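You operate a simulated robot arm through the tools that you are given. There is no shell and no other tool. Be economical: measure what you need, move in short steps, check, and stop when the job is done.

You run a simulated two-armed robot. Do the job below in one go: nothing can be reset, and whatever is moved stays where it is left.

TASK
Swap the lanterns: stand the green one, lit, on the small shelf.
Fine: the orange one comes down onto the ledge, switched off; hold each one still while you press its button. Set down upright: what you pick out.

It is judged by the outcome, as a careful person would: the job done as asked, and still so three seconds after it is handed in. It fails if anything else is knocked over, pushed out of place, dropped, spilled or broken.

THE ROBOT
Two 7-joint arms with two-finger parallel grippers on one trunk, on a base that drives. Base frame: it is fixed to the floor where the robot stands at the start and does not move with it; the origin is under the middle of the robot, x ahead of it, y to its left, z up; the surface under the hand at the start is at about z = 95. Readings come in cm, degrees, newtons and seconds.
The left shoulder is at the start at [6, 14.3, 93.6], the right one opposite. With the tool pointing down near the work surface each hand reaches from about 22 to 68 cm from the robot's upright axis, wherever it stands, measured 20 degrees to its own side. Places, roughly: button of the green lantern [40, -20, 110]; button of the orange lantern [60, -20, 130]; ledge of the lamp rig [50, -60, 100]; small shelf [60, -20, 120]. Payload 1.57 kg a hand.
The TCP of each hand is the grasp point between the finger pads, 3 cm short of the fingertips. In the tool frame z runs along the fingers and y along their closing line. Largest opening 11 cm; finger width 2.4, thickness 1.2; the body of the gripper, 4.8 by 11.2 cm, starts 7.8 cm behind the TCP.
Orientation is told as [roll, pitch, yaw] about the base's x, y, z axes, in that order, counted from this pose: with the fingers straight down and closing along the base's y, the tool's x points along the base's -x, its y along +y and its z along -z.

THE INTERFACE
- The arms move only by the tool play_rows. It takes "left_increments", "right_increments" or both (then of equal length, played together; a hand with none holds still); each is a list of rows, each a list of 6 numbers: the shift along the tool's x, y, z in units of 50 mm (1.0 is 50 mm), then the turn, a rotation vector about the tool's x, y, z in units of 6 degrees (1.0 is 6 degrees). In form: [[tx, ty, tz, rx, ry, rz], ...]. A call has 1 to 8 rows; each row shifts and turns the commanded pose from where the row before left it, along the tool's axes as they then stand. "left_fingers" and "right_fingers" are, for a hand that has rows, the finger opening in cm, from 0 to 11, set as the call begins (left out, the last holds). A call with a number of a shift or a turn outside -1 to 1 is refused whole. Each row takes 0.2 s and may step no farther than 5 cm and 8.6 degrees from the row before; otherwise, or with a gripper value out of range, the whole call is refused. A pose out of reach is approached as far as the arm can. The call stops where the force on the tool passes 50 N (or 10 N more than at its start, if that is more) or the arm is blocked; 0.2 s more then pass. Each finger travels about 4.5 cm/s and halts on what it meets, pressing with about 40 N; the grip force reading is that of the motor and also rises with nothing between the fingers. The clock runs only during rows and for 0.2 s after the last one: add rows that do not move to give the fingers time. The reply holds the time, the measured pose of the TCP, the force on the tool along the base axes, the opening and the grip force, in the units named above and with some noise, with the torque about the TCP (base axes, N m) and any sound that the robot's microphone picked up, and new pictures: "pictures" is both (left out), scene, wrist or none (wrist: the cameras of the hands that moved).
- Cameras (640 x 400 px; columns grow to the right, rows downward): "scene" is now at [5.27, 0.02, 155.85]; the picture's right is [0.00, -1.00, -0.00], its down [-0.66, -0.00, -0.75] and it looks along [0.75, 0.00, -0.66] (base axes); focal length 249 px, centre (320, 200). "left" rides on the left gripper at [7, -1.6, -14.1] in its tool frame; the picture's right is [0.23, 0.97, 0.00], its down [-0.86, 0.20, -0.48] and it looks along [-0.47, 0.11, 0.88] (tool axes); focal length 222 px, centre (320, 200). "right" rides on the right gripper at [7, 1.6, -14.1] in its tool frame; the picture's right is [-0.23, 0.97, 0.00], its down [-0.86, -0.20, -0.48] and it looks along [-0.47, -0.11, 0.88] (tool axes); focal length 222 px, centre (320, 200). There is no depth. A picture from a camera that has moved, and an enlarged one, comes with that camera's place and axes in the base frame and with its lens.
- raise_lower(by): slides the trunk up (or, below 0, down) by that many cm; the arms and the scene camera ride with it, the base frame stays. It gives what a move gives, with no picture.
- roll_base(legs): drives the robot by 1 to 6 legs, each [ahead, left, turn to the left] in cm, cm and degrees, along the robot's own axes; the way and the turn of a leg run together, so that a leg with both is an arc; at most 150 cm and 180 degrees a leg. The arms and the cameras ride along, it lands a little off, and it stops where it bumps. It gives what a move gives, and a new picture of the scene camera.
- turn_head(pan, tilt): turns the head with the scene camera to pan (to the left, within 86 degrees either way) and tilt (down, from -29 to 69), counted from straight ahead of the robot. It gives what a move gives, and a new picture of the scene camera.
- inspect(camera, box): a new picture of the part [left, top, right, bottom] of that camera's present view, enlarged. The clock stands still meanwhile.
- finish_job(): hands the job in; it is judged then, once.

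Work in short steps. Places have to be worked out from the pictures, the camera data and where the tool is seen: move nearer, look again, correct. Check each grasp and each placing, and mend what went wrong. You have 120 turns and 260 pictures in all, those below and enlarged ones among them. Open the grippers and draw the arms clear of the work before you hand the job in, unless the task says otherwise; then end with one line.

The tools are called as name(argument=value, ...) on one line, values as JSON. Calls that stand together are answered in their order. play_rows: Moves the arms, as the interface text tells. Its arguments: {"type":"object","properties":{"left_increments":{"type":"array","items":{"type":"array","items":{"type":"number"}}},"left_fingers":{"type":"number"},"right_increments":{"type":"array","items":{"type":"array","items":{"type":"number"}}},"right_fingers":{"type":"number"},"pictures":{"type":"string","enum":["both","scene","wrist","none"]}},"required":[]} The other tools are called the same way: raise_lower (by) slides the trunk up or down; roll_base (legs) drives the base; turn_head (pan, tilt) turns the head that bears the scene camera; inspect (camera, box) takes an enlarged picture of a part of a camera's view; finish_job () hands the job in.

At the start:

```text
time: 0.0
left_eef_pos: [58.56, -7.53, 100.09]
left_orientation: [0.2, -0.1, 0.0]
left_ft_force: [-0.6, -0.4, 0.4]
left_moment: [-0.01, 0.02, 0.03]
left_opening: 11.0
left_grip_force: 0.1
right_eef_pos: [39.93, -43.93, 99.95]
right_orientation: [0.1, 0.0, -0.1]
right_ft_force: [0.0, -0.1, 0.5]
right_moment: [-0.01, 0.03, 0.01]
right_opening: 10.97
right_grip_force: 0.1
trunk travel left (down, up): [-53.4, 5.6]
robot x, y, heading: [-0.19, 0.18, 0.0]
head pan, tilt: [0.2, 41.2]
```

scene: 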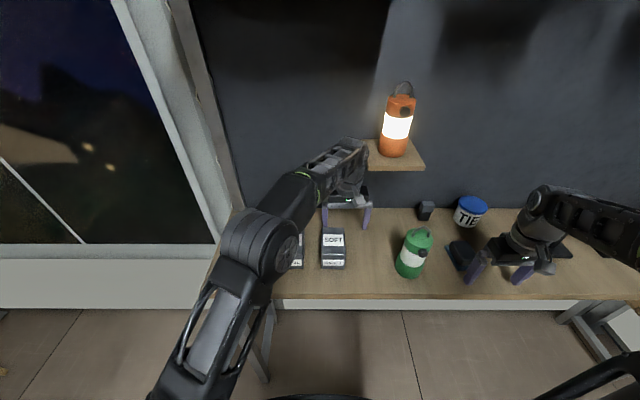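
right: 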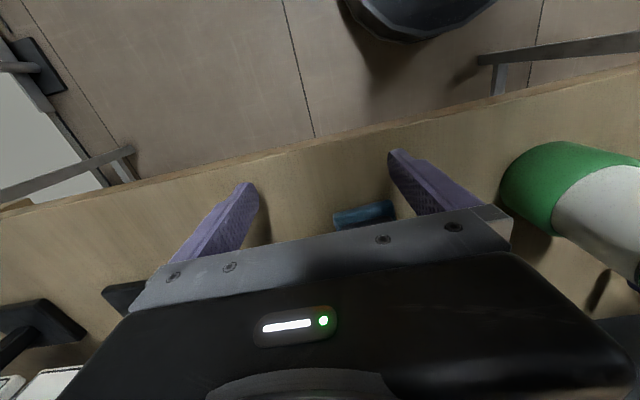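
left: 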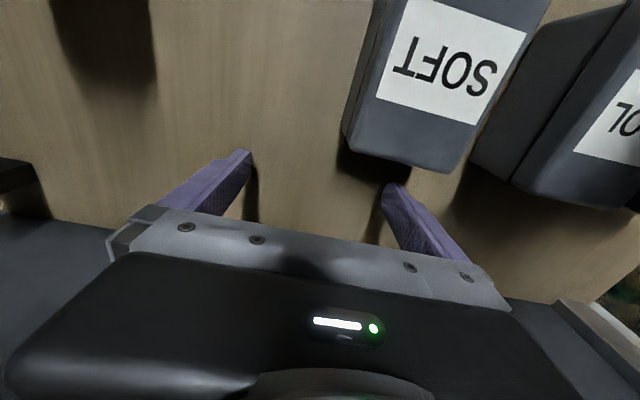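

I'll enlarge the scene around the two lanterns and the ledge before moving anything.

inspect(camera="scene", box=[340, 70, 500, 170])

inspect(camera="scene", box=[370, 180, 610, 330])

```text
4.00 times, centred on (420, 120) of scene
camera zoom: at [5.27, 0.02, 155.85], right [0.0, -1.0, 0.0], down [-0.66, 0.0, -0.75], along [0.75, 0.0, -0.66], focal length 997 px, centre (-80, 520)
```

zoom: 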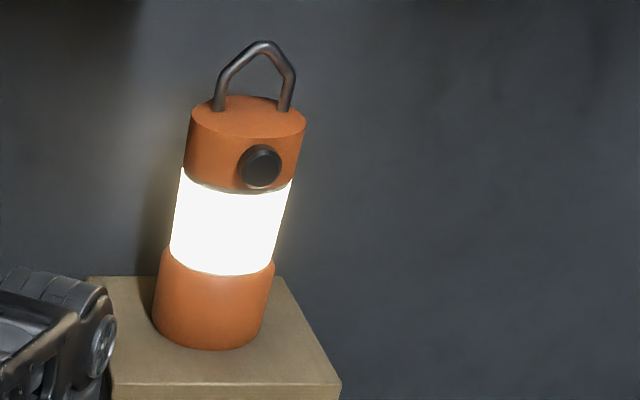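

```text
2.67 times, centred on (490, 255) of scene
camera zoom: at [5.27, 0.02, 155.85], right [0.0, -1.0, 0.0], down [-0.66, 0.0, -0.75], along [0.75, 0.0, -0.66], focal length 664 px, centre (-133, 53)
```

zoom: 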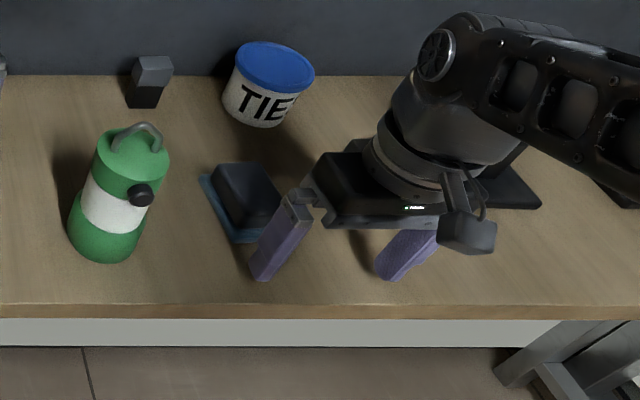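

The left gripper sits beside the small shelf and behind the SOFT box. I'll slide it slightly away from both and to the left before lifting, and lift the right hand straight up to uncover the bench on the right.

play_rows(left_increments=[[-0.16, 0, 0, 0, 0, 0], [0, 0.4, 0, 0, 0, 0], [0, 0.4, 0, 0, 0, 0], [0, 0, 0, 0, 0, 0], [0, 0, -0.5, 0, 0, 0], [0, 0, -0.6, 0, 0, 0], [0, 0, -0.8, 0, 0, 0], [0, 0, -0.8, 0, 0, 0]], right_increments=[[0, 0, -0.6, 0, 0, 0], [0, 0, -0.8, 0, 0, 0], [0, 0, -0.8, 0, 0, 0], [0, 0, -0.8, 0, 0, 0], [0.6, 0, 0, 0, 0, 0], [0.6, 0, 0, 0, 0, 0], [0.6, 0, 0, 0, 0, 0], [0, 0, 0, 0, 0, 0]])

```text
time: 1.8
left_eef_pos: [58.77, -3.61, 102.53]
left_orientation: [-0.1, -0.3, 0.0]
left_ft_force: [0.0, 0.2, 0.2]
left_moment: [-0.01, -0.01, 0.0]
left_opening: 10.98
left_grip_force: 0.0
left hand out of reach, approached as far as the arm can: row 1, 6, 7, 8
right_eef_pos: [31.02, -43.79, 110.89]
right_orientation: [0.1, 0.0, 0.0]
right_ft_force: [-0.2, 0.5, -0.2]
right_moment: [-0.02, 0.02, 0.0]
right_opening: 10.99
right_grip_force: 0.1
right hand out of reach, approached as far as the arm can: row 4
trunk travel left (down, up): [-53.4, 5.6]
robot x, y, heading: [-0.21, 0.08, 0.1]
head pan, tilt: [0.2, 41.2]
camera scene: at [5.35, 0.02, 155.85], right [0.0, -1.0, 0.0], down [-0.66, 0.0, -0.75], along [0.75, 0.0, -0.66], focal length 249 px, centre (320, 200)
camera right: at [24.03, -42.06, 124.99], right [0.23, 0.97, 0.0], down [0.86, -0.2, 0.48], along [0.47, -0.11, -0.88], focal length 222 px, centre (320, 200)
camera left: at [51.87, -5.11, 116.53], right [-0.23, 0.97, 0.0], down [0.85, 0.2, 0.48], along [0.47, 0.11, -0.88], focal length 222 px, centre (320, 200)
```

scene: 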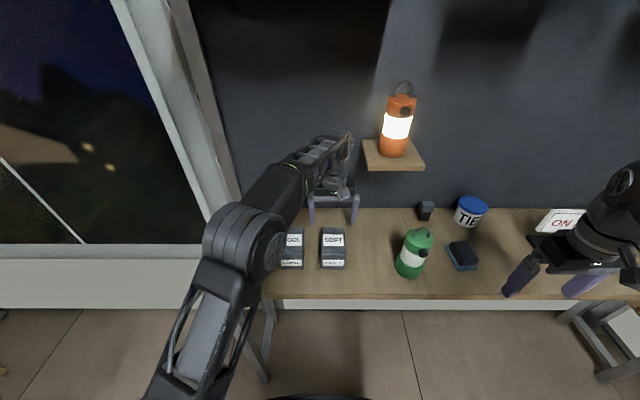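
right: 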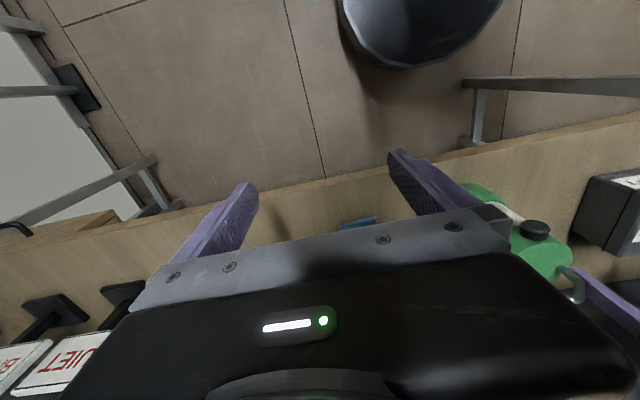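
left: 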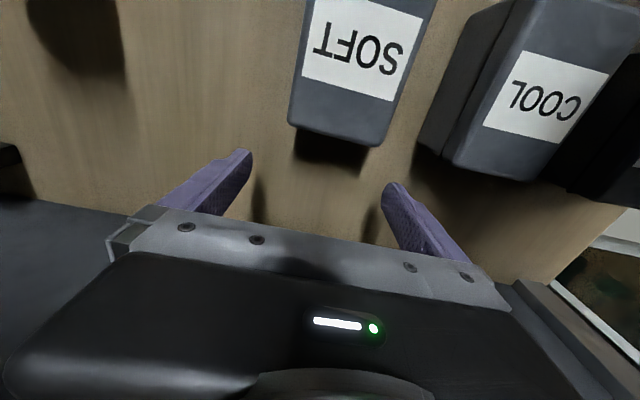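

There are labelled signs on the bench to the right. I'll raise the trunk so the left hand clears the boxes, and pan the head right to see the rig.

raise_lower(by=5.5)

turn_head(pan=-45, tilt=40)

```text
time: 2.8
left_eef_pos: [58.58, -3.59, 107.9]
left_orientation: [-0.1, -0.2, 0.0]
left_ft_force: [-0.2, -0.4, -0.2]
left_moment: [0.0, -0.03, -0.01]
left_opening: 10.99
left_grip_force: 0.1
right_eef_pos: [31.02, -43.6, 116.38]
right_orientation: [0.0, 0.0, 0.0]
right_ft_force: [-0.3, 0.6, 0.2]
right_moment: [-0.01, 0.01, 0.0]
right_opening: 11.03
right_grip_force: 0.0
trunk travel left (down, up): [-58.9, 0.1]
robot x, y, heading: [0.19, -0.04, -0.0]
head pan, tilt: [0.2, 41.2]
```

```text
time: 3.9
left_eef_pos: [58.68, -3.5, 107.97]
left_orientation: [-0.2, -0.2, 0.0]
left_ft_force: [1.5, -0.1, 0.0]
left_moment: [0.01, -0.02, 0.01]
left_opening: 10.98
left_grip_force: 0.2
right_eef_pos: [30.94, -43.52, 116.27]
right_orientation: [0.0, 0.0, 0.0]
right_ft_force: [-0.5, 0.7, -0.2]
right_moment: [0.0, -0.01, 0.0]
right_opening: 11.0
right_grip_force: 0.1
trunk travel left (down, up): [-58.9, 0.1]
robot x, y, heading: [0.2, 0.15, -0.1]
head pan, tilt: [-45.0, 40.0]
camera scene: at [2.87, -6.02, 161.53], right [-0.71, -0.71, 0.0], down [-0.46, 0.45, -0.77], along [0.54, -0.54, -0.64], focal length 249 px, centre (320, 200)
```

scene: 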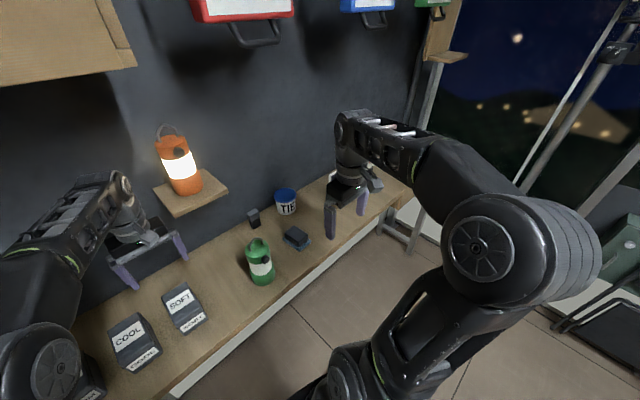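

The right arm still hides the rig. I'll swing the right hand inward to the left, keeping it nearer the robot than the green lantern, draw the left hand back, and look again.

play_rows(right_increments=[[0.5, 0.5, 0, 0, 0, 0], [0, 0.8, 0, 0, 0, 0], [0, 0.8, 0, 0, 0, 0], [0, 0.5, 0, 0, 0, 0]], left_increments=[[0, 0.4, 0, 0, 0, 0], [0, 0.6, 0, 0, 0, 0], [0, 0.6, 0, 0, 0, 0], [0.3, 0.6, 0, 0, 0, 0]], pictures="scene")

```text
time: 4.9
left_eef_pos: [57.14, 7.42, 108.04]
left_orientation: [-0.2, -0.3, 0.1]
left_ft_force: [0.3, 0.4, 0.0]
left_moment: [0.01, -0.04, 0.01]
left_opening: 10.99
left_grip_force: 0.1
right_eef_pos: [28.43, -30.28, 116.39]
right_orientation: [0.0, 0.0, 0.0]
right_ft_force: [-0.5, 0.5, -0.2]
right_moment: [0.01, -0.03, -0.03]
right_opening: 11.01
right_grip_force: 0.0
trunk travel left (down, up): [-58.9, 0.1]
robot x, y, heading: [0.12, 0.22, 0.1]
head pan, tilt: [-45.0, 40.0]
camera scene: at [2.8, -5.92, 161.54], right [-0.71, -0.71, 0.0], down [-0.45, 0.45, -0.77], along [0.54, -0.54, -0.64], focal length 249 px, centre (320, 200)
```

scene: 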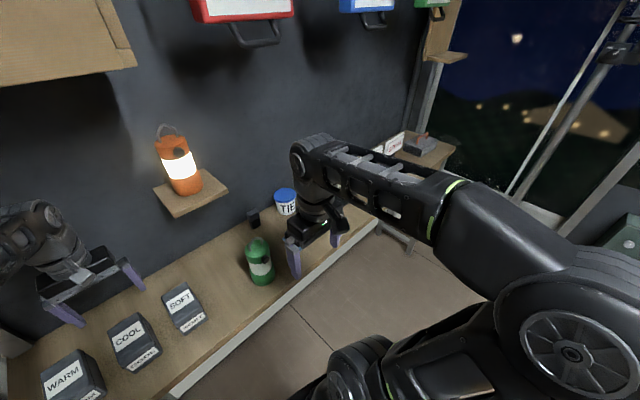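

The rig's right side is still partly hidden, so I'll look farther right.

turn_head(pan=-62, tilt=30)

inspect(camera="right", box=[0, 200, 320, 400])

```text
time: 5.7
left_eef_pos: [57.15, 7.55, 107.92]
left_orientation: [-0.1, -0.1, 0.0]
left_ft_force: [0.2, -0.4, 0.9]
left_moment: [-0.03, 0.02, 0.0]
left_opening: 10.96
left_grip_force: 0.1
right_eef_pos: [28.64, -30.42, 116.4]
right_orientation: [0.0, 0.0, 0.0]
right_ft_force: [1.0, -0.5, -0.5]
right_moment: [-0.02, -0.02, 0.04]
right_opening: 11.01
right_grip_force: 0.0
trunk travel left (down, up): [-58.9, 0.1]
robot x, y, heading: [-0.03, 0.04, 0.1]
head pan, tilt: [-62.0, 30.0]
camera scene: at [1.09, -7.97, 163.07], right [-0.88, -0.47, 0.0], down [-0.24, 0.44, -0.87], along [0.41, -0.76, -0.5], focal length 249 px, centre (320, 200)
```

scene: 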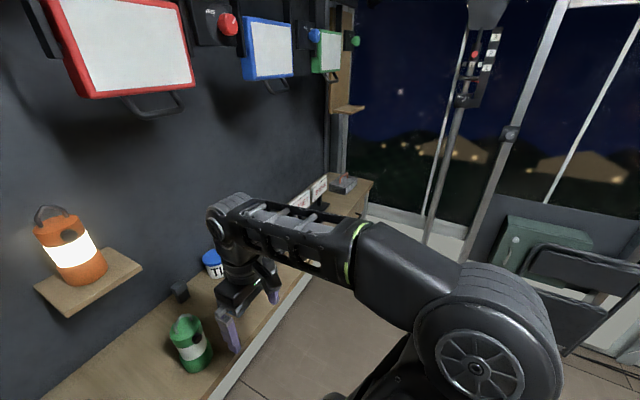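

```text
2.00 times, centred on (160, 300) of right
camera zoom: at [21.54, -28.89, 130.5], right [0.23, 0.97, 0.0], down [0.86, -0.2, 0.48], along [0.47, -0.11, -0.88], focal length 444 px, centre (640, 0)
```

zoom: 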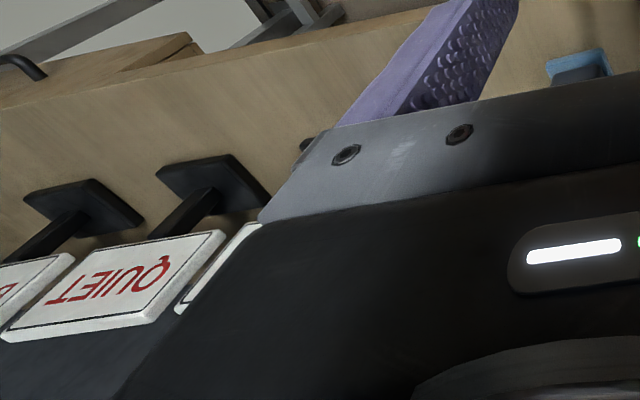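

The long bench is evidently the ledge: it carries the sign stands, sponge, tin and boxes. The orange lantern stands on the shelf near [66, -20, 120] with its button facing the robot. The green one stands near [44, -24, 95], also with its button toward the robot.

The plan is for the right hand to hold and carry while the left hand presses. First I'll move the right hand into free space and yaw it.

play_rows(right_increments=[[-0.4, -0.95, 0, 0, 0, 0], [-0.4, -0.95, 0, 0, 0, 0], [-0.4, -0.95, 0, 0, 0, 0], [0, 0, 0, 0, 0, -1], [0, 0, 0, 0, 0, -1], [0, 0, 0, 0, 0, -1], [0, 0, 0, 0, 0, -1], [0, 0, 0, 0, 0, -1]], pictures="none")

play_rows(right_increments=[[0, 0, 0, 0, -1, 0], [0, 0, 0, 0, -1, 0], [0, 0, 0, 0, -1, 0], [0, 0, 0, 0, -1, 0], [0, 0, 0, 0, -1, 0], [0, 0, 0, 0, -1, 0], [0, 0, 0, 0, -1, 0], [0, 0, 0, 0, -1, 0]], pictures="none")

turn_head(pan=-30, tilt=40)

```text
refused: row 1 steps farther than a row can; nothing moved
```

```text
time: 7.5
left_eef_pos: [57.15, 7.46, 107.89]
left_orientation: [-0.1, -0.1, 0.0]
left_ft_force: [-0.8, -0.1, 1.1]
left_moment: [-0.01, -0.03, 0.01]
left_opening: 11.0
left_grip_force: 0.1
right_eef_pos: [29.47, -32.43, 119.38]
right_orientation: [0.1, -48.0, 0.0]
right_ft_force: [0.0, -0.4, 0.2]
right_moment: [0.01, 0.03, 0.0]
right_opening: 11.0
right_grip_force: 0.1
right hand out of reach, approached as far as the arm can: row 7, 8
trunk travel left (down, up): [-58.9, 0.1]
robot x, y, heading: [-0.15, 0.16, 0.1]
head pan, tilt: [-62.0, 30.0]
```

```text
time: 8.5
left_eef_pos: [57.26, 7.47, 107.94]
left_orientation: [-0.2, -0.2, 0.0]
left_ft_force: [0.6, -0.2, 0.7]
left_moment: [-0.03, 0.02, 0.01]
left_opening: 11.0
left_grip_force: 0.0
right_eef_pos: [29.4, -32.3, 119.48]
right_orientation: [0.1, -48.0, 0.0]
right_ft_force: [-0.5, 0.1, -0.2]
right_moment: [0.0, 0.0, -0.01]
right_opening: 11.02
right_grip_force: 0.0
trunk travel left (down, up): [-58.9, 0.1]
robot x, y, heading: [0.04, -0.29, 0.0]
head pan, tilt: [-30.0, 40.0]
camera scene: at [4.21, -4.26, 161.54], right [-0.5, -0.87, 0.0], down [-0.56, 0.32, -0.77], along [0.66, -0.38, -0.64], focal length 249 px, centre (320, 200)
```

scene: 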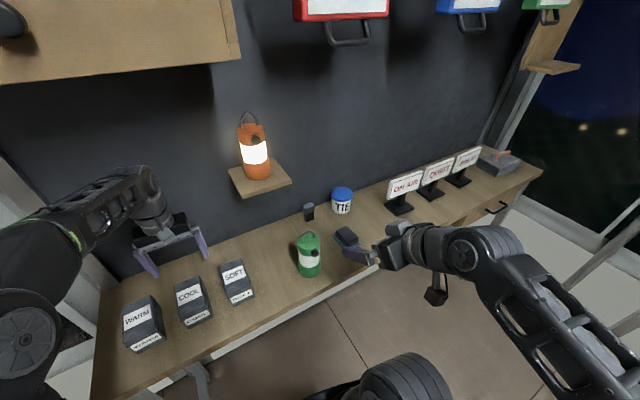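

Both hands are clear, and the overview shows the bench well. Next I'll move the right hand forward and up toward [45, -38, 126] and start yawing it to point inward.

play_rows(right_increments=[[-0.61, -0.23, 0.29, 0, 0, 0], [-0.61, -0.23, 0.29, 0, 0, 0], [-0.61, -0.23, 0.29, 0, 0, 0], [-0.61, -0.23, 0.29, 0, 0, 0], [-0.61, -0.23, 0.29, 0, 0, 0], [0, 0, 0, -0.74, 0, -0.67], [0, 0, 0, -0.74, 0, -0.67], [0, 0, 0, -0.74, 0, -0.67]], pictures="none")

play_rows(right_increments=[[0, 0, 0, -0.74, 0, -0.67], [0, 0, 0, -0.74, 0, -0.67], [0, 0, 0, 0, -1, 0], [0, 0, 0, 0, -1, 0], [0, 0, 0, 0, -1, 0]])

```text
time: 10.3
left_eef_pos: [57.27, 7.57, 107.91]
left_orientation: [-0.1, -0.2, -0.1]
left_ft_force: [0.0, -0.4, -0.6]
left_moment: [-0.02, 0.0, -0.05]
left_opening: 11.02
left_grip_force: 0.0
right_eef_pos: [44.79, -38.04, 125.99]
right_orientation: [-0.1, -48.0, 18.1]
right_ft_force: [0.2, 0.2, -0.4]
right_moment: [0.01, -0.04, 0.04]
right_opening: 11.01
right_grip_force: 0.1
trunk travel left (down, up): [-58.9, 0.1]
robot x, y, heading: [-0.19, -0.31, 0.3]
head pan, tilt: [-30.0, 40.0]
```

```text
time: 11.5
left_eef_pos: [57.14, 7.41, 108.01]
left_orientation: [-0.1, -0.2, 0.0]
left_ft_force: [0.2, 0.3, 0.6]
left_moment: [-0.02, -0.01, -0.02]
left_opening: 10.96
left_grip_force: 0.1
right_eef_pos: [44.81, -38.16, 125.81]
right_orientation: [0.0, -66.1, 30.0]
right_ft_force: [0.1, 0.4, -0.4]
right_moment: [-0.02, -0.05, 0.01]
right_opening: 10.98
right_grip_force: 0.1
trunk travel left (down, up): [-58.9, 0.1]
robot x, y, heading: [-0.33, 0.42, 0.2]
head pan, tilt: [-30.0, 40.0]
camera scene: at [4.17, -4.33, 161.54], right [-0.5, -0.87, 0.0], down [-0.56, 0.32, -0.77], along [0.66, -0.38, -0.64], focal length 249 px, centre (320, 200)
camera right: at [30.49, -44.63, 125.27], right [-0.41, 0.89, 0.21], down [0.02, -0.22, 0.98], along [0.91, 0.4, 0.07], focal length 222 px, centre (320, 200)
```

scene: 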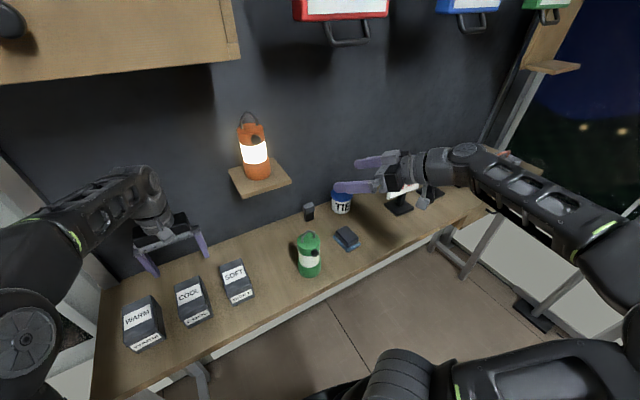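
right: 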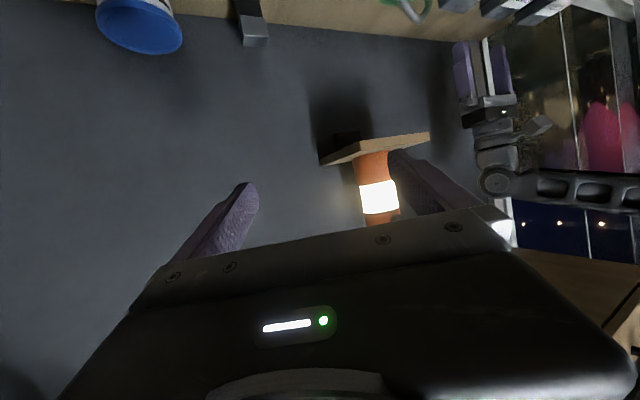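

Triangulating from both cameras, the orange lantern's axis is near [62.3, -18.5] and its base is at about z = 122. I'll line the right hand up on it, stopping about 13 cm short.

play_rows(right_increments=[[-0.275, 0.385, 0.535, 0, 0, 0], [-0.275, 0.385, 0.535, 0, 0, 0], [-0.275, 0.385, 0.535, 0, 0, 0], [-0.275, 0.385, 0.535, 0, 0, 0]])

inspect(camera="scene", box=[200, 90, 360, 190])

```text
time: 12.5
left_eef_pos: [57.19, 7.58, 107.89]
left_orientation: [-0.1, -0.1, 0.1]
left_ft_force: [-0.4, 0.3, 0.7]
left_moment: [-0.01, 0.02, 0.01]
left_opening: 11.0
left_grip_force: 0.0
right_eef_pos: [51.81, -25.32, 126.59]
right_orientation: [-0.1, -65.9, 30.0]
right_ft_force: [0.7, 1.4, -0.3]
right_moment: [-0.02, 0.0, 0.0]
right_opening: 10.98
right_grip_force: 0.0
trunk travel left (down, up): [-58.9, 0.1]
robot x, y, heading: [0.45, 0.16, -0.1]
head pan, tilt: [-30.0, 40.0]
camera scene: at [4.27, -4.19, 161.53], right [-0.5, -0.87, 0.0], down [-0.56, 0.32, -0.77], along [0.66, -0.38, -0.64], focal length 249 px, centre (320, 200)
camera right: at [37.26, -31.87, 125.99], right [-0.41, 0.89, 0.21], down [0.02, -0.22, 0.98], along [0.91, 0.4, 0.07], focal length 222 px, centre (320, 200)
```

scene: 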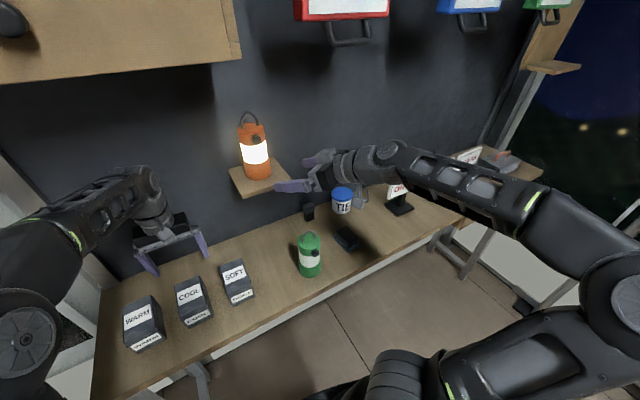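
right: 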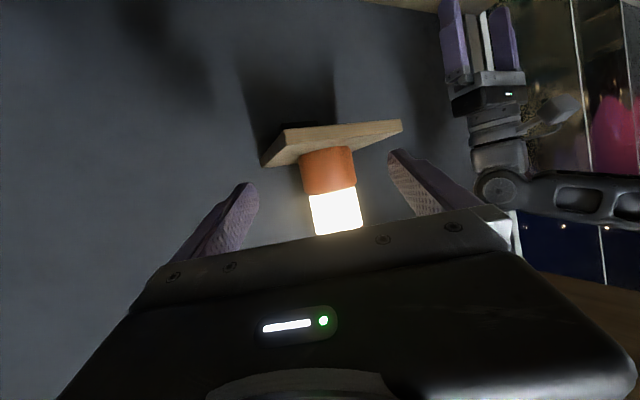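

```text
4.00 times, centred on (280, 140) of scene
camera zoom: at [4.27, -4.19, 161.53], right [-0.5, -0.87, 0.0], down [-0.56, 0.32, -0.77], along [0.66, -0.38, -0.64], focal length 997 px, centre (480, 440)
```

zoom: 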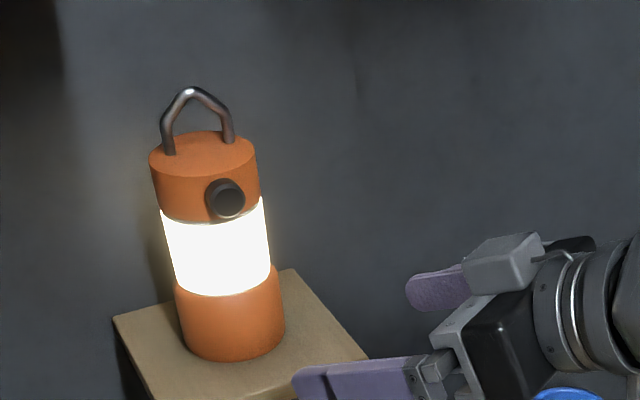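

The lantern is centred between the fingers, about 13 cm ahead, and its orange base spans about z = 122 to 127. I'll move in 8 cm, drop slightly, and check.

play_rows(right_increments=[[-0.169, 0, 0.51, 0, 0, 0], [-0.169, 0, 0.51, 0, 0, 0], [-0.169, 0, 0.51, 0, 0, 0]])

inspect(camera="scene", box=[200, 90, 360, 190])

```text
time: 13.3
left_eef_pos: [57.33, 7.69, 107.85]
left_orientation: [-0.1, -0.1, 0.0]
left_ft_force: [-0.2, -0.2, 0.3]
left_moment: [-0.04, 0.03, 0.03]
left_opening: 11.0
left_grip_force: 0.0
right_eef_pos: [58.65, -21.44, 125.75]
right_orientation: [-0.1, -66.0, 30.1]
right_ft_force: [0.8, 0.5, 0.6]
right_moment: [-0.01, 0.03, -0.01]
right_opening: 10.99
right_grip_force: 0.1
trunk travel left (down, up): [-58.9, 0.1]
robot x, y, heading: [0.34, -0.06, 0.2]
head pan, tilt: [-30.0, 40.0]
camera scene: at [4.34, -4.17, 161.53], right [-0.5, -0.87, 0.0], down [-0.56, 0.32, -0.77], along [0.66, -0.38, -0.64], focal length 249 px, centre (320, 200)
camera right: at [44.19, -27.84, 125.23], right [-0.41, 0.89, 0.21], down [0.02, -0.22, 0.98], along [0.91, 0.4, 0.07], focal length 222 px, centre (320, 200)
```

scene: 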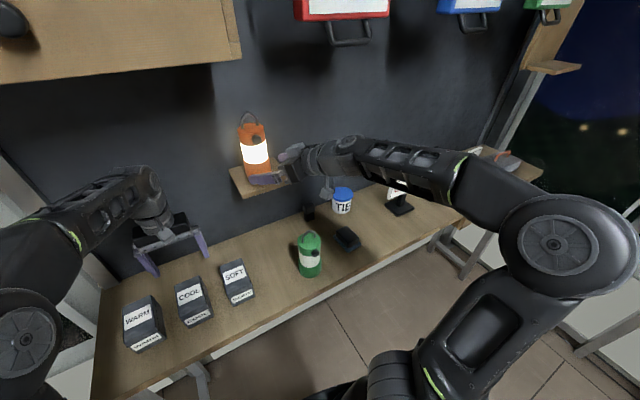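
right: 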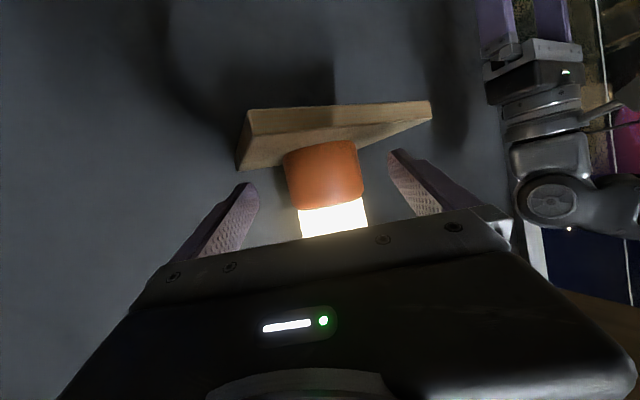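

```text
4.00 times, centred on (280, 140) of scene
camera zoom: at [4.34, -4.17, 161.53], right [-0.5, -0.87, 0.0], down [-0.56, 0.32, -0.77], along [0.66, -0.38, -0.64], focal length 997 px, centre (480, 440)
```

zoom: 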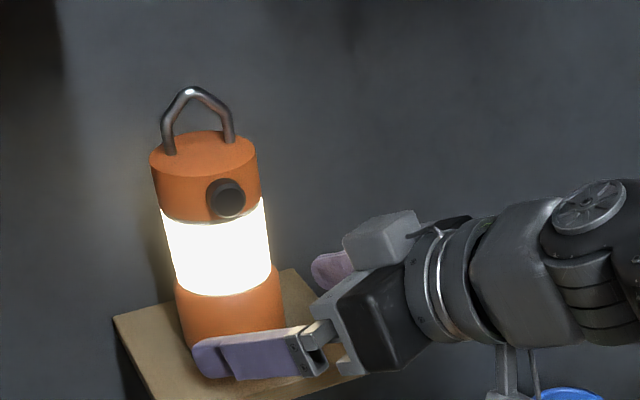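

Still centred, with about 5 cm to go. I'll move in the last stretch and then close on the base.

play_rows(right_increments=[[-0.195, 0, 0.44, 0, 0, 0], [-0.195, 0, 0.44, 0, 0, 0], [0, 0, 0, 0, 0, 0]], pictures="wrist")

play_rows(right_increments=[[0, 0, 0, 0, 0, 0], [0, 0, 0, 0, 0, 0], [0, 0, 0, 0, 0, 0], [0, 0, 0, 0, 0, 0], [0, 0, 0, 0, 0, 0], [0, 0, 0, 0, 0, 0]], right_fingers=4, pictures="both")

```text
time: 14.1
left_eef_pos: [57.23, 7.43, 107.93]
left_orientation: [0.0, -0.3, 0.1]
left_ft_force: [-0.3, -0.5, 0.7]
left_moment: [0.0, 0.01, 0.02]
left_opening: 10.98
left_grip_force: 0.0
right_eef_pos: [62.73, -18.91, 125.92]
right_orientation: [-0.2, -66.0, 30.3]
right_ft_force: [-0.5, -0.6, 0.0]
right_moment: [0.0, -0.02, -0.01]
right_opening: 11.0
right_grip_force: 0.2
trunk travel left (down, up): [-58.9, 0.1]
robot x, y, heading: [0.16, -0.29, 0.0]
head pan, tilt: [-30.0, 40.0]
camera right: at [48.21, -25.52, 125.31], right [-0.41, 0.89, 0.21], down [0.02, -0.22, 0.98], along [0.91, 0.4, 0.07], focal length 222 px, centre (320, 200)
```

right: 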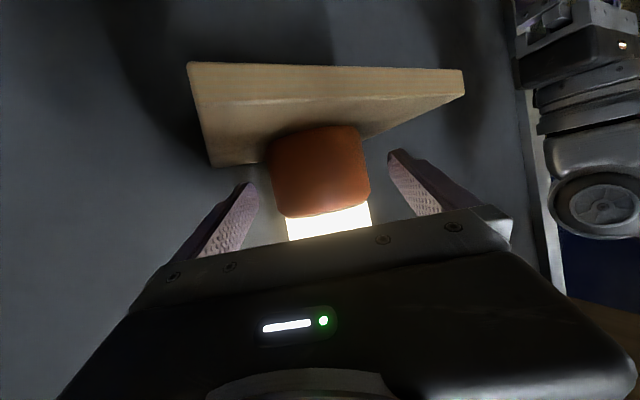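

```text
time: 15.5
left_eef_pos: [57.15, 7.54, 107.9]
left_orientation: [-0.1, -0.1, 0.1]
left_ft_force: [0.3, 0.1, -0.8]
left_moment: [-0.03, 0.04, 0.02]
left_opening: 11.0
left_grip_force: 0.1
right_eef_pos: [62.64, -18.96, 126.02]
right_orientation: [-0.2, -66.0, 30.1]
right_ft_force: [0.1, 0.5, 0.9]
right_moment: [0.06, -0.01, -0.06]
right_opening: 6.86
right_grip_force: 40.4
trunk travel left (down, up): [-58.9, 0.1]
robot x, y, heading: [0.01, 0.01, 0.0]
head pan, tilt: [-30.0, 40.0]
camera scene: at [4.22, -4.24, 161.54], right [-0.5, -0.87, 0.0], down [-0.56, 0.32, -0.77], along [0.66, -0.38, -0.64], focal length 249 px, centre (320, 200)
camera right: at [48.21, -25.49, 125.31], right [-0.41, 0.89, 0.21], down [0.02, -0.22, 0.98], along [0.91, 0.4, 0.07], focal length 222 px, centre (320, 200)
```

scene: 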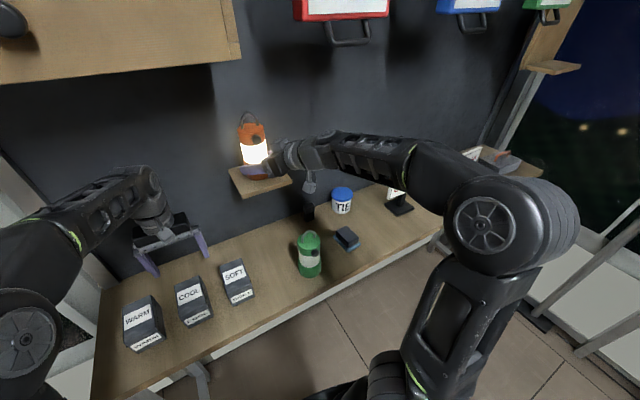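
right: 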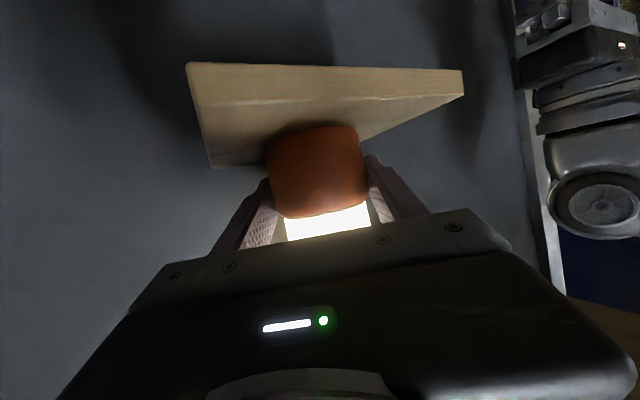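

The grip is firm: opening 6.9 cm at 40 N, with the lantern still standing. Next I'll prepare the left hand as the presser by closing its fingers, drawing it back and pitching it toward horizontal.

play_rows(left_increments=[[0.1, 0, 0, 0, -1, 0], [0.1, 0, 0, 0, -1, 0], [0.1, 0, -0.1, 0, -1, 0], [0, 0, -0.3, 0, -1, 0], [0, 0, -0.5, 0, -1, 0], [0, 0, -0.5, 0, -1, 0], [0, 0, -0.5, 0, -1, 0], [0, 0, -0.5, 0, -1, 0]], left_fingers=0, pictures="scene")

```text
time: 17.3
left_eef_pos: [49.61, 7.29, 117.92]
left_orientation: [-0.2, -48.3, 0.0]
left_ft_force: [0.9, -0.4, 0.6]
left_moment: [-0.03, -0.04, 0.0]
left_opening: 0.0
left_grip_force: 21.2
right_eef_pos: [62.63, -19.09, 125.72]
right_orientation: [-0.2, -66.0, 30.3]
right_ft_force: [-2.1, 0.2, 0.6]
right_moment: [0.23, -0.01, 0.08]
right_opening: 6.85
right_grip_force: 40.1
trunk travel left (down, up): [-58.9, 0.1]
robot x, y, heading: [-0.2, 0.28, 0.1]
head pan, tilt: [-30.0, 40.0]
camera scene: at [4.15, -4.22, 161.53], right [-0.5, -0.87, 0.0], down [-0.56, 0.32, -0.77], along [0.66, -0.38, -0.64], focal length 249 px, centre (320, 200)
```

scene: 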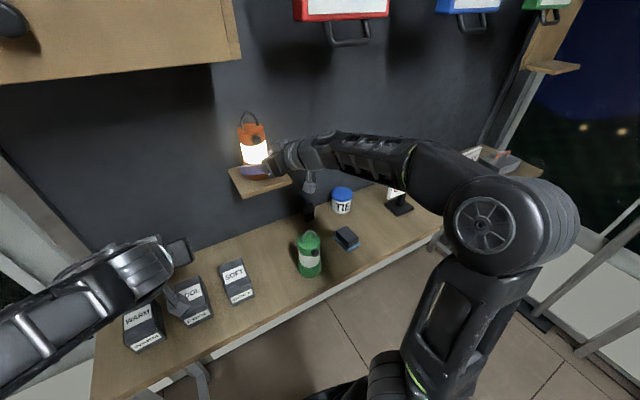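

I'll yaw the left hand slightly inward and level it out.

play_rows(left_increments=[[0, 0, 0, 0.74, 0, 0.67], [0, 0, 0, 0.74, 0, 0.67], [0, 0, -0.3, 0, -1, 0], [0, 0, -0.3, 0, -1, 0], [0, 0, -0.3, 0, -1, 0], [0, 0, -0.3, 0, -1, 0], [0, 0, 0, 0, -1, 0]], pictures="none")

```text
time: 18.9
left_eef_pos: [48.18, 6.99, 124.26]
left_orientation: [-0.1, -78.1, -11.9]
left_ft_force: [0.4, 0.8, 0.3]
left_moment: [0.01, -0.03, -0.02]
left_opening: 0.01
left_grip_force: 21.1
left hand out of reach, approached as far as the arm can: row 6, 7
right_eef_pos: [62.7, -19.07, 125.92]
right_orientation: [-0.2, -66.1, 30.1]
right_ft_force: [1.3, -0.5, 0.2]
right_moment: [0.07, -0.01, -0.03]
right_opening: 6.86
right_grip_force: 39.7
trunk travel left (down, up): [-58.9, 0.1]
robot x, y, heading: [0.15, 0.15, 0.1]
head pan, tilt: [-30.0, 40.0]
```

I'll raise the left hand to button height and swing it partway across, then check the gap between the hands.

play_rows(left_increments=[[-0.79, 0, -0.17, 0, 0, 0], [-0.79, 0, -0.17, 0, 0, 0], [-0.79, 0, -0.17, 0, 0, 0], [-0.05, -0.9, 0.1, 0, 0, 0], [-0.05, -0.9, 0.1, 0, 0, 0], [-0.05, -0.9, 0.1, 0, 0, 0]], pictures="both")

inspect(camera="scene", box=[160, 70, 400, 220])

```text
time: 20.3
left_eef_pos: [47.0, -6.69, 136.65]
left_orientation: [0.1, -78.2, -12.1]
left_ft_force: [0.2, -1.1, 0.1]
left_moment: [0.01, 0.03, 0.01]
left_opening: 0.0
left_grip_force: 21.6
right_eef_pos: [62.72, -19.13, 125.95]
right_orientation: [-0.1, -65.9, 30.2]
right_ft_force: [1.2, -2.4, 0.3]
right_moment: [0.03, 0.04, 0.02]
right_opening: 6.84
right_grip_force: 40.4
trunk travel left (down, up): [-58.9, 0.1]
robot x, y, heading: [0.26, -0.12, -0.2]
head pan, tilt: [-30.0, 40.0]
camera scene: at [4.24, -4.36, 161.53], right [-0.5, -0.87, 0.0], down [-0.56, 0.32, -0.77], along [0.66, -0.38, -0.64], focal length 249 px, centre (320, 200)
camera left: at [31.82, -5.04, 132.71], right [0.16, 0.96, -0.22], down [-0.25, 0.26, 0.93], along [0.96, -0.09, 0.28], focal length 222 px, centre (320, 200)
```

scene: 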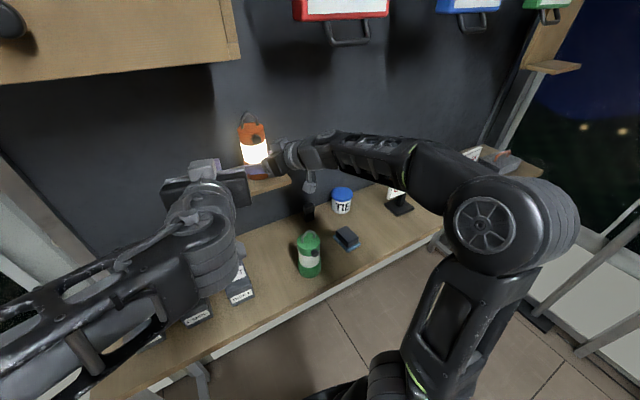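
left: 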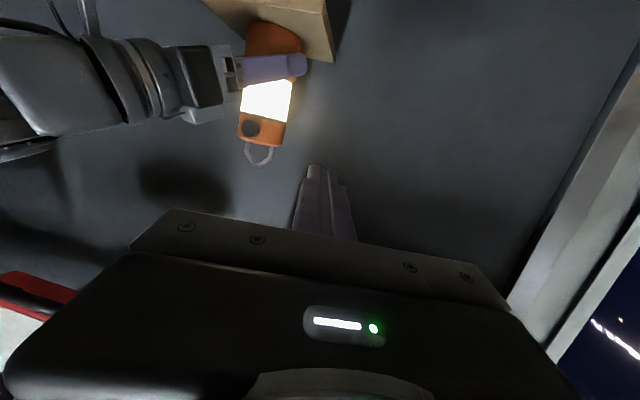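

```text
2.67 times, centred on (280, 145) of scene
camera zoom: at [4.24, -4.36, 161.53], right [-0.5, -0.87, 0.0], down [-0.56, 0.32, -0.77], along [0.66, -0.38, -0.64], focal length 664 px, centre (427, 347)
```

zoom: 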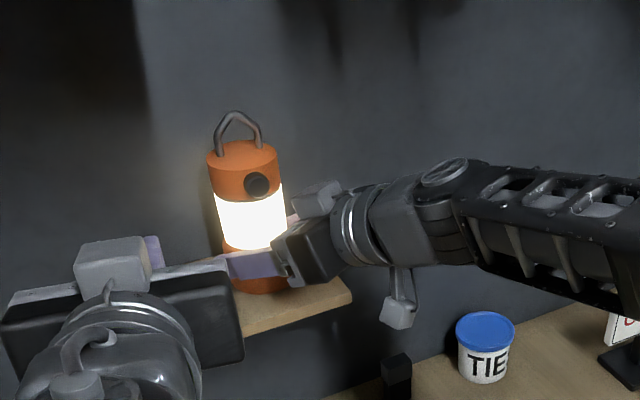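

From the left wrist view, the button is near [58.5, -18.2, 134.2], facing the robot. I'll bring the closed left fingertips to about 3 cm in front of it.

play_rows(left_increments=[[-0.03, -0.89, 0.25, 0, 0, 0], [-0.03, -0.89, 0.25, 0, 0, 0], [-0.03, 0, 0.53, 0, 0, 0], [-0.02, 0, 0.53, 0, 0, 0]], pictures="both")

inspect(camera="scene", box=[200, 90, 360, 190])

inspect(camera="left", box=[240, 60, 400, 160])

```text
time: 21.3
left_eef_pos: [52.75, -17.17, 135.62]
left_orientation: [-0.1, -78.3, -11.9]
left_ft_force: [-0.1, -0.5, 0.7]
left_moment: [0.0, 0.01, -0.03]
left_opening: 0.0
left_grip_force: 21.5
right_eef_pos: [62.72, -18.97, 125.9]
right_orientation: [-0.1, -66.0, 30.1]
right_ft_force: [0.6, 0.0, 0.6]
right_moment: [0.09, 0.01, -0.03]
right_opening: 6.86
right_grip_force: 40.0
trunk travel left (down, up): [-58.9, 0.1]
robot x, y, heading: [-0.23, 0.15, -0.0]
head pan, tilt: [-30.0, 40.0]
camera scene: at [4.24, -4.29, 161.53], right [-0.5, -0.87, 0.0], down [-0.56, 0.32, -0.77], along [0.66, -0.38, -0.64], focal length 249 px, centre (320, 200)
camera left: at [37.63, -15.4, 131.65], right [0.16, 0.96, -0.22], down [-0.25, 0.26, 0.93], along [0.96, -0.09, 0.28], focal length 222 px, centre (320, 200)
```

scene: 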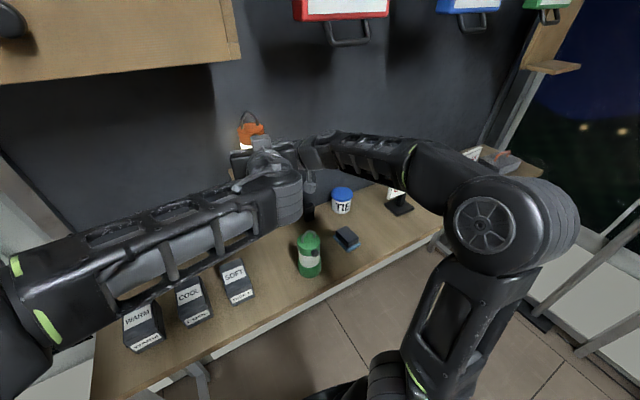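
left: 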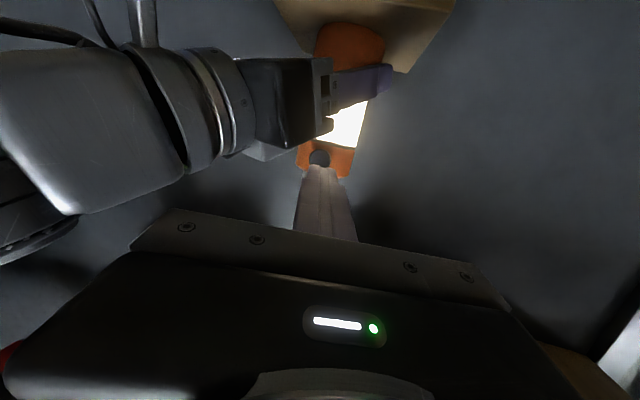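

```text
4.00 times, centred on (280, 140) of scene
camera zoom: at [4.24, -4.29, 161.53], right [-0.5, -0.87, 0.0], down [-0.56, 0.32, -0.77], along [0.66, -0.38, -0.64], focal length 997 px, centre (480, 440)
```

zoom: 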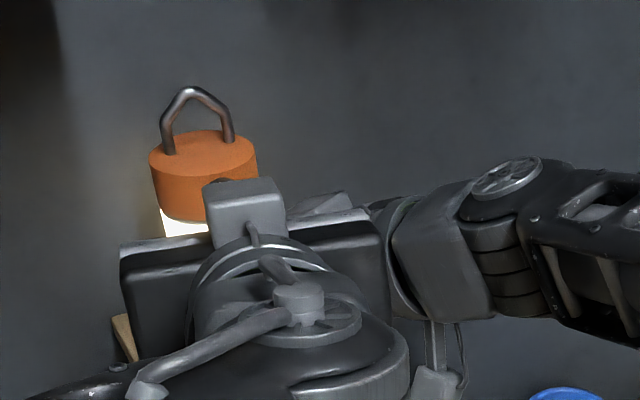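

```text
4.00 times, centred on (320, 110) of left
camera zoom: at [37.63, -15.4, 131.65], right [0.16, 0.96, -0.22], down [-0.25, 0.26, 0.93], along [0.96, -0.09, 0.28], focal length 888 px, centre (320, 560)
```

zoom: 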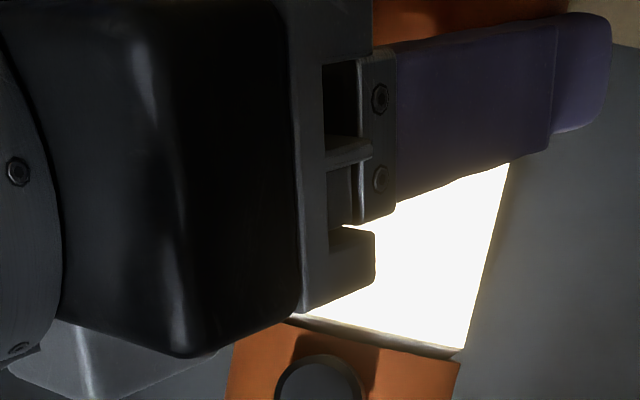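

The fingertips are in line with the button, about 2.8 cm short. I'll advance slowly and watch the force, the sound and the glow.

play_rows(left_increments=[[0.06, 0, 0.3, 0, 0, 0], [0, 0, 0.16, 0, 0, 0], [0, 0, 0.08, 0, 0, 0]], pictures="wrist")

```text
time: 22.1
left_eef_pos: [55.13, -17.51, 134.9]
left_orientation: [-0.1, -78.2, -12.0]
left_ft_force: [0.7, -0.9, 0.5]
left_moment: [0.0, 0.0, 0.02]
left_opening: 0.0
left_grip_force: 20.4
right_eef_pos: [62.7, -18.95, 125.96]
right_orientation: [-0.1, -66.0, 30.1]
right_ft_force: [0.4, -0.7, 0.8]
right_moment: [0.11, 0.03, 0.03]
right_opening: 6.85
right_grip_force: 39.7
trunk travel left (down, up): [-58.9, 0.1]
robot x, y, heading: [-0.07, 0.08, -0.0]
head pan, tilt: [-30.0, 40.0]
camera left: at [40.1, -15.84, 130.94], right [0.16, 0.96, -0.22], down [-0.25, 0.26, 0.93], along [0.96, -0.09, 0.28], focal length 222 px, centre (320, 200)
```

left: 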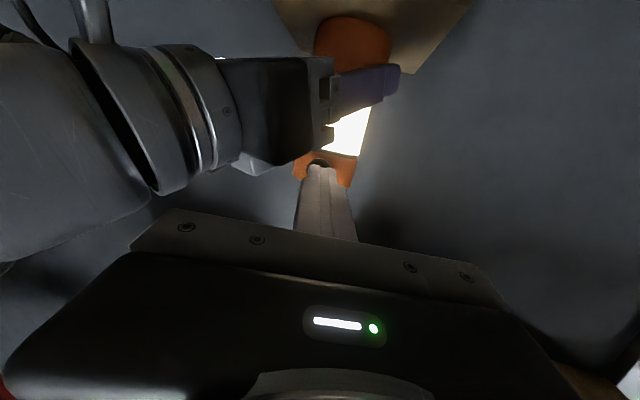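

There's no contact yet, so I'll creep on in small increments.

play_rows(left_increments=[[0, 0, 0.06, 0, 0, 0], [0, 0, 0.06, 0, 0, 0], [0, 0, 0.06, 0, 0, 0]], pictures="wrist")

```text
time: 22.9
left_eef_pos: [55.9, -17.72, 134.8]
left_orientation: [0.0, -78.1, -12.1]
left_ft_force: [0.3, 1.3, 0.0]
left_moment: [0.0, 0.0, 0.02]
left_opening: 0.02
left_grip_force: 21.5
right_eef_pos: [62.67, -19.03, 125.89]
right_orientation: [-0.2, -66.0, 30.1]
right_ft_force: [-0.5, 0.4, 1.0]
right_moment: [0.14, 0.07, 0.0]
right_opening: 6.86
right_grip_force: 40.0
trunk travel left (down, up): [-58.9, 0.1]
robot x, y, heading: [0.45, 0.18, 0.0]
head pan, tilt: [-30.0, 40.0]
camera left: at [40.87, -15.95, 130.76], right [0.16, 0.96, -0.22], down [-0.25, 0.26, 0.93], along [0.96, -0.09, 0.28], focal length 222 px, centre (320, 200)
```

left: 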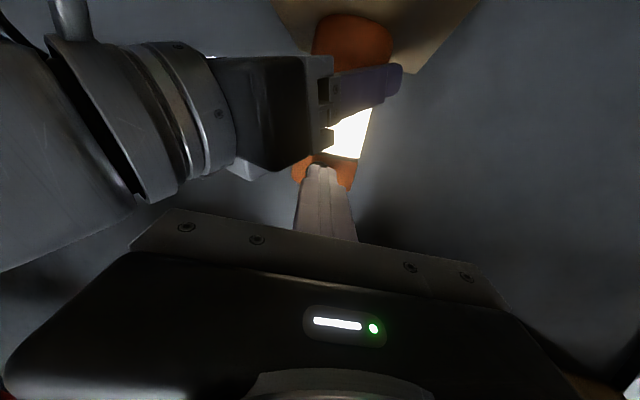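

Still no contact, so I'll keep creeping.

play_rows(left_increments=[[0, 0, 0.06, 0, 0, 0], [0, 0, 0.06, 0, 0, 0]], pictures="wrist")

inspect(camera="left", box=[240, 90, 400, 190])

```text
time: 23.5
left_eef_pos: [56.51, -17.63, 134.62]
left_orientation: [-0.2, -78.3, -11.8]
left_ft_force: [-4.0, 2.2, 2.4]
left_moment: [-0.03, -0.11, 0.04]
left_opening: 0.0
left_grip_force: 21.2
right_eef_pos: [62.72, -19.0, 125.93]
right_orientation: [-0.2, -66.0, 30.0]
right_ft_force: [3.9, -0.7, 0.0]
right_moment: [0.35, 0.26, 0.02]
right_opening: 6.85
right_grip_force: 39.6
trunk travel left (down, up): [-58.9, 0.1]
robot x, y, heading: [-0.09, -0.2, 0.2]
head pan, tilt: [-30.0, 40.0]
heard: click
camera left: at [41.45, -16.0, 130.71], right [0.16, 0.96, -0.22], down [-0.25, 0.26, 0.93], along [0.96, -0.09, 0.28], focal length 222 px, centre (320, 200)
```

left: 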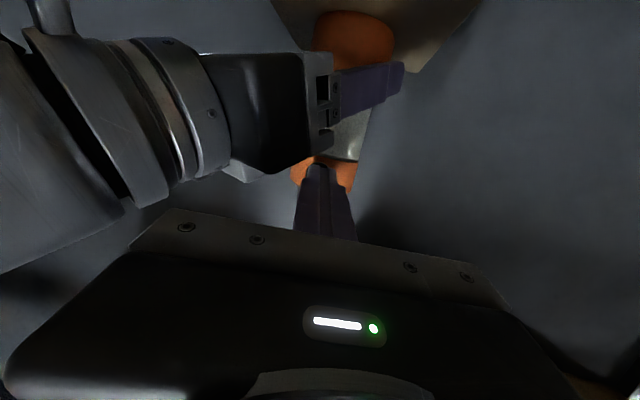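

```text
4.00 times, centred on (320, 140) of left
camera zoom: at [41.45, -16.0, 130.71], right [0.16, 0.96, -0.22], down [-0.25, 0.26, 0.93], along [0.96, -0.09, 0.28], focal length 888 px, centre (320, 440)
```

zoom: 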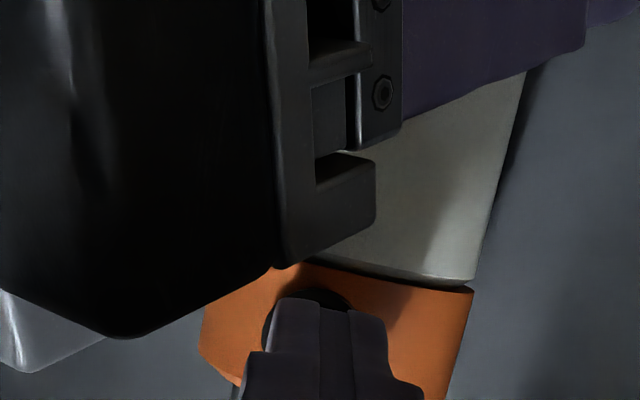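

It clicked and the lantern went dark. I'll withdraw the left hand straight back and then off to the left.

play_rows(left_increments=[[0, 0, -0.4, 0, 0, 0], [0, 0, -0.9, 0, 0, 0], [0, 0, -0.5, 0, 0, 0], [0, 0.9, 0, 0, 0, 0], [0, 0.9, 0, 0, 0, 0], [0, 0.9, 0, 0, 0, 0], [0, 0.9, 0, 0, 0, 0], [0, 0.9, 0, 0, 0, 0]], pictures="scene")

inspect(camera="scene", box=[200, 90, 360, 190])

```text
time: 25.3
left_eef_pos: [52.75, 6.42, 136.56]
left_orientation: [0.0, -78.3, -12.1]
left_ft_force: [0.1, 0.6, 0.1]
left_moment: [0.0, 0.01, -0.03]
left_opening: 0.01
left_grip_force: 21.5
right_eef_pos: [62.63, -18.89, 125.92]
right_orientation: [-0.2, -66.0, 30.1]
right_ft_force: [-0.1, 1.5, 0.6]
right_moment: [0.16, 0.0, 0.0]
right_opening: 6.83
right_grip_force: 40.0
trunk travel left (down, up): [-58.9, 0.1]
robot x, y, heading: [0.26, -0.02, 0.3]
head pan, tilt: [-30.0, 40.0]
camera scene: at [4.2, -4.19, 161.54], right [-0.5, -0.87, 0.0], down [-0.56, 0.32, -0.77], along [0.66, -0.38, -0.64], focal length 249 px, centre (320, 200)
```

scene: 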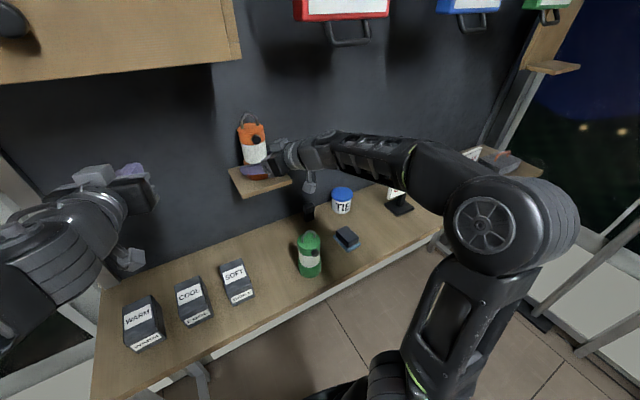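

```text
4.00 times, centred on (280, 140) of scene
camera zoom: at [4.2, -4.19, 161.54], right [-0.5, -0.87, 0.0], down [-0.56, 0.32, -0.77], along [0.66, -0.38, -0.64], focal length 997 px, centre (480, 440)
```

zoom: 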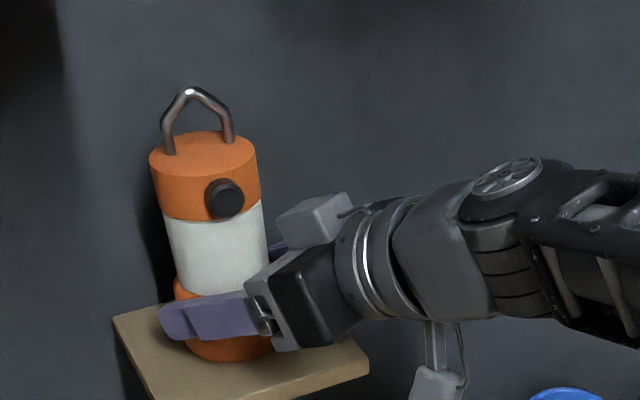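

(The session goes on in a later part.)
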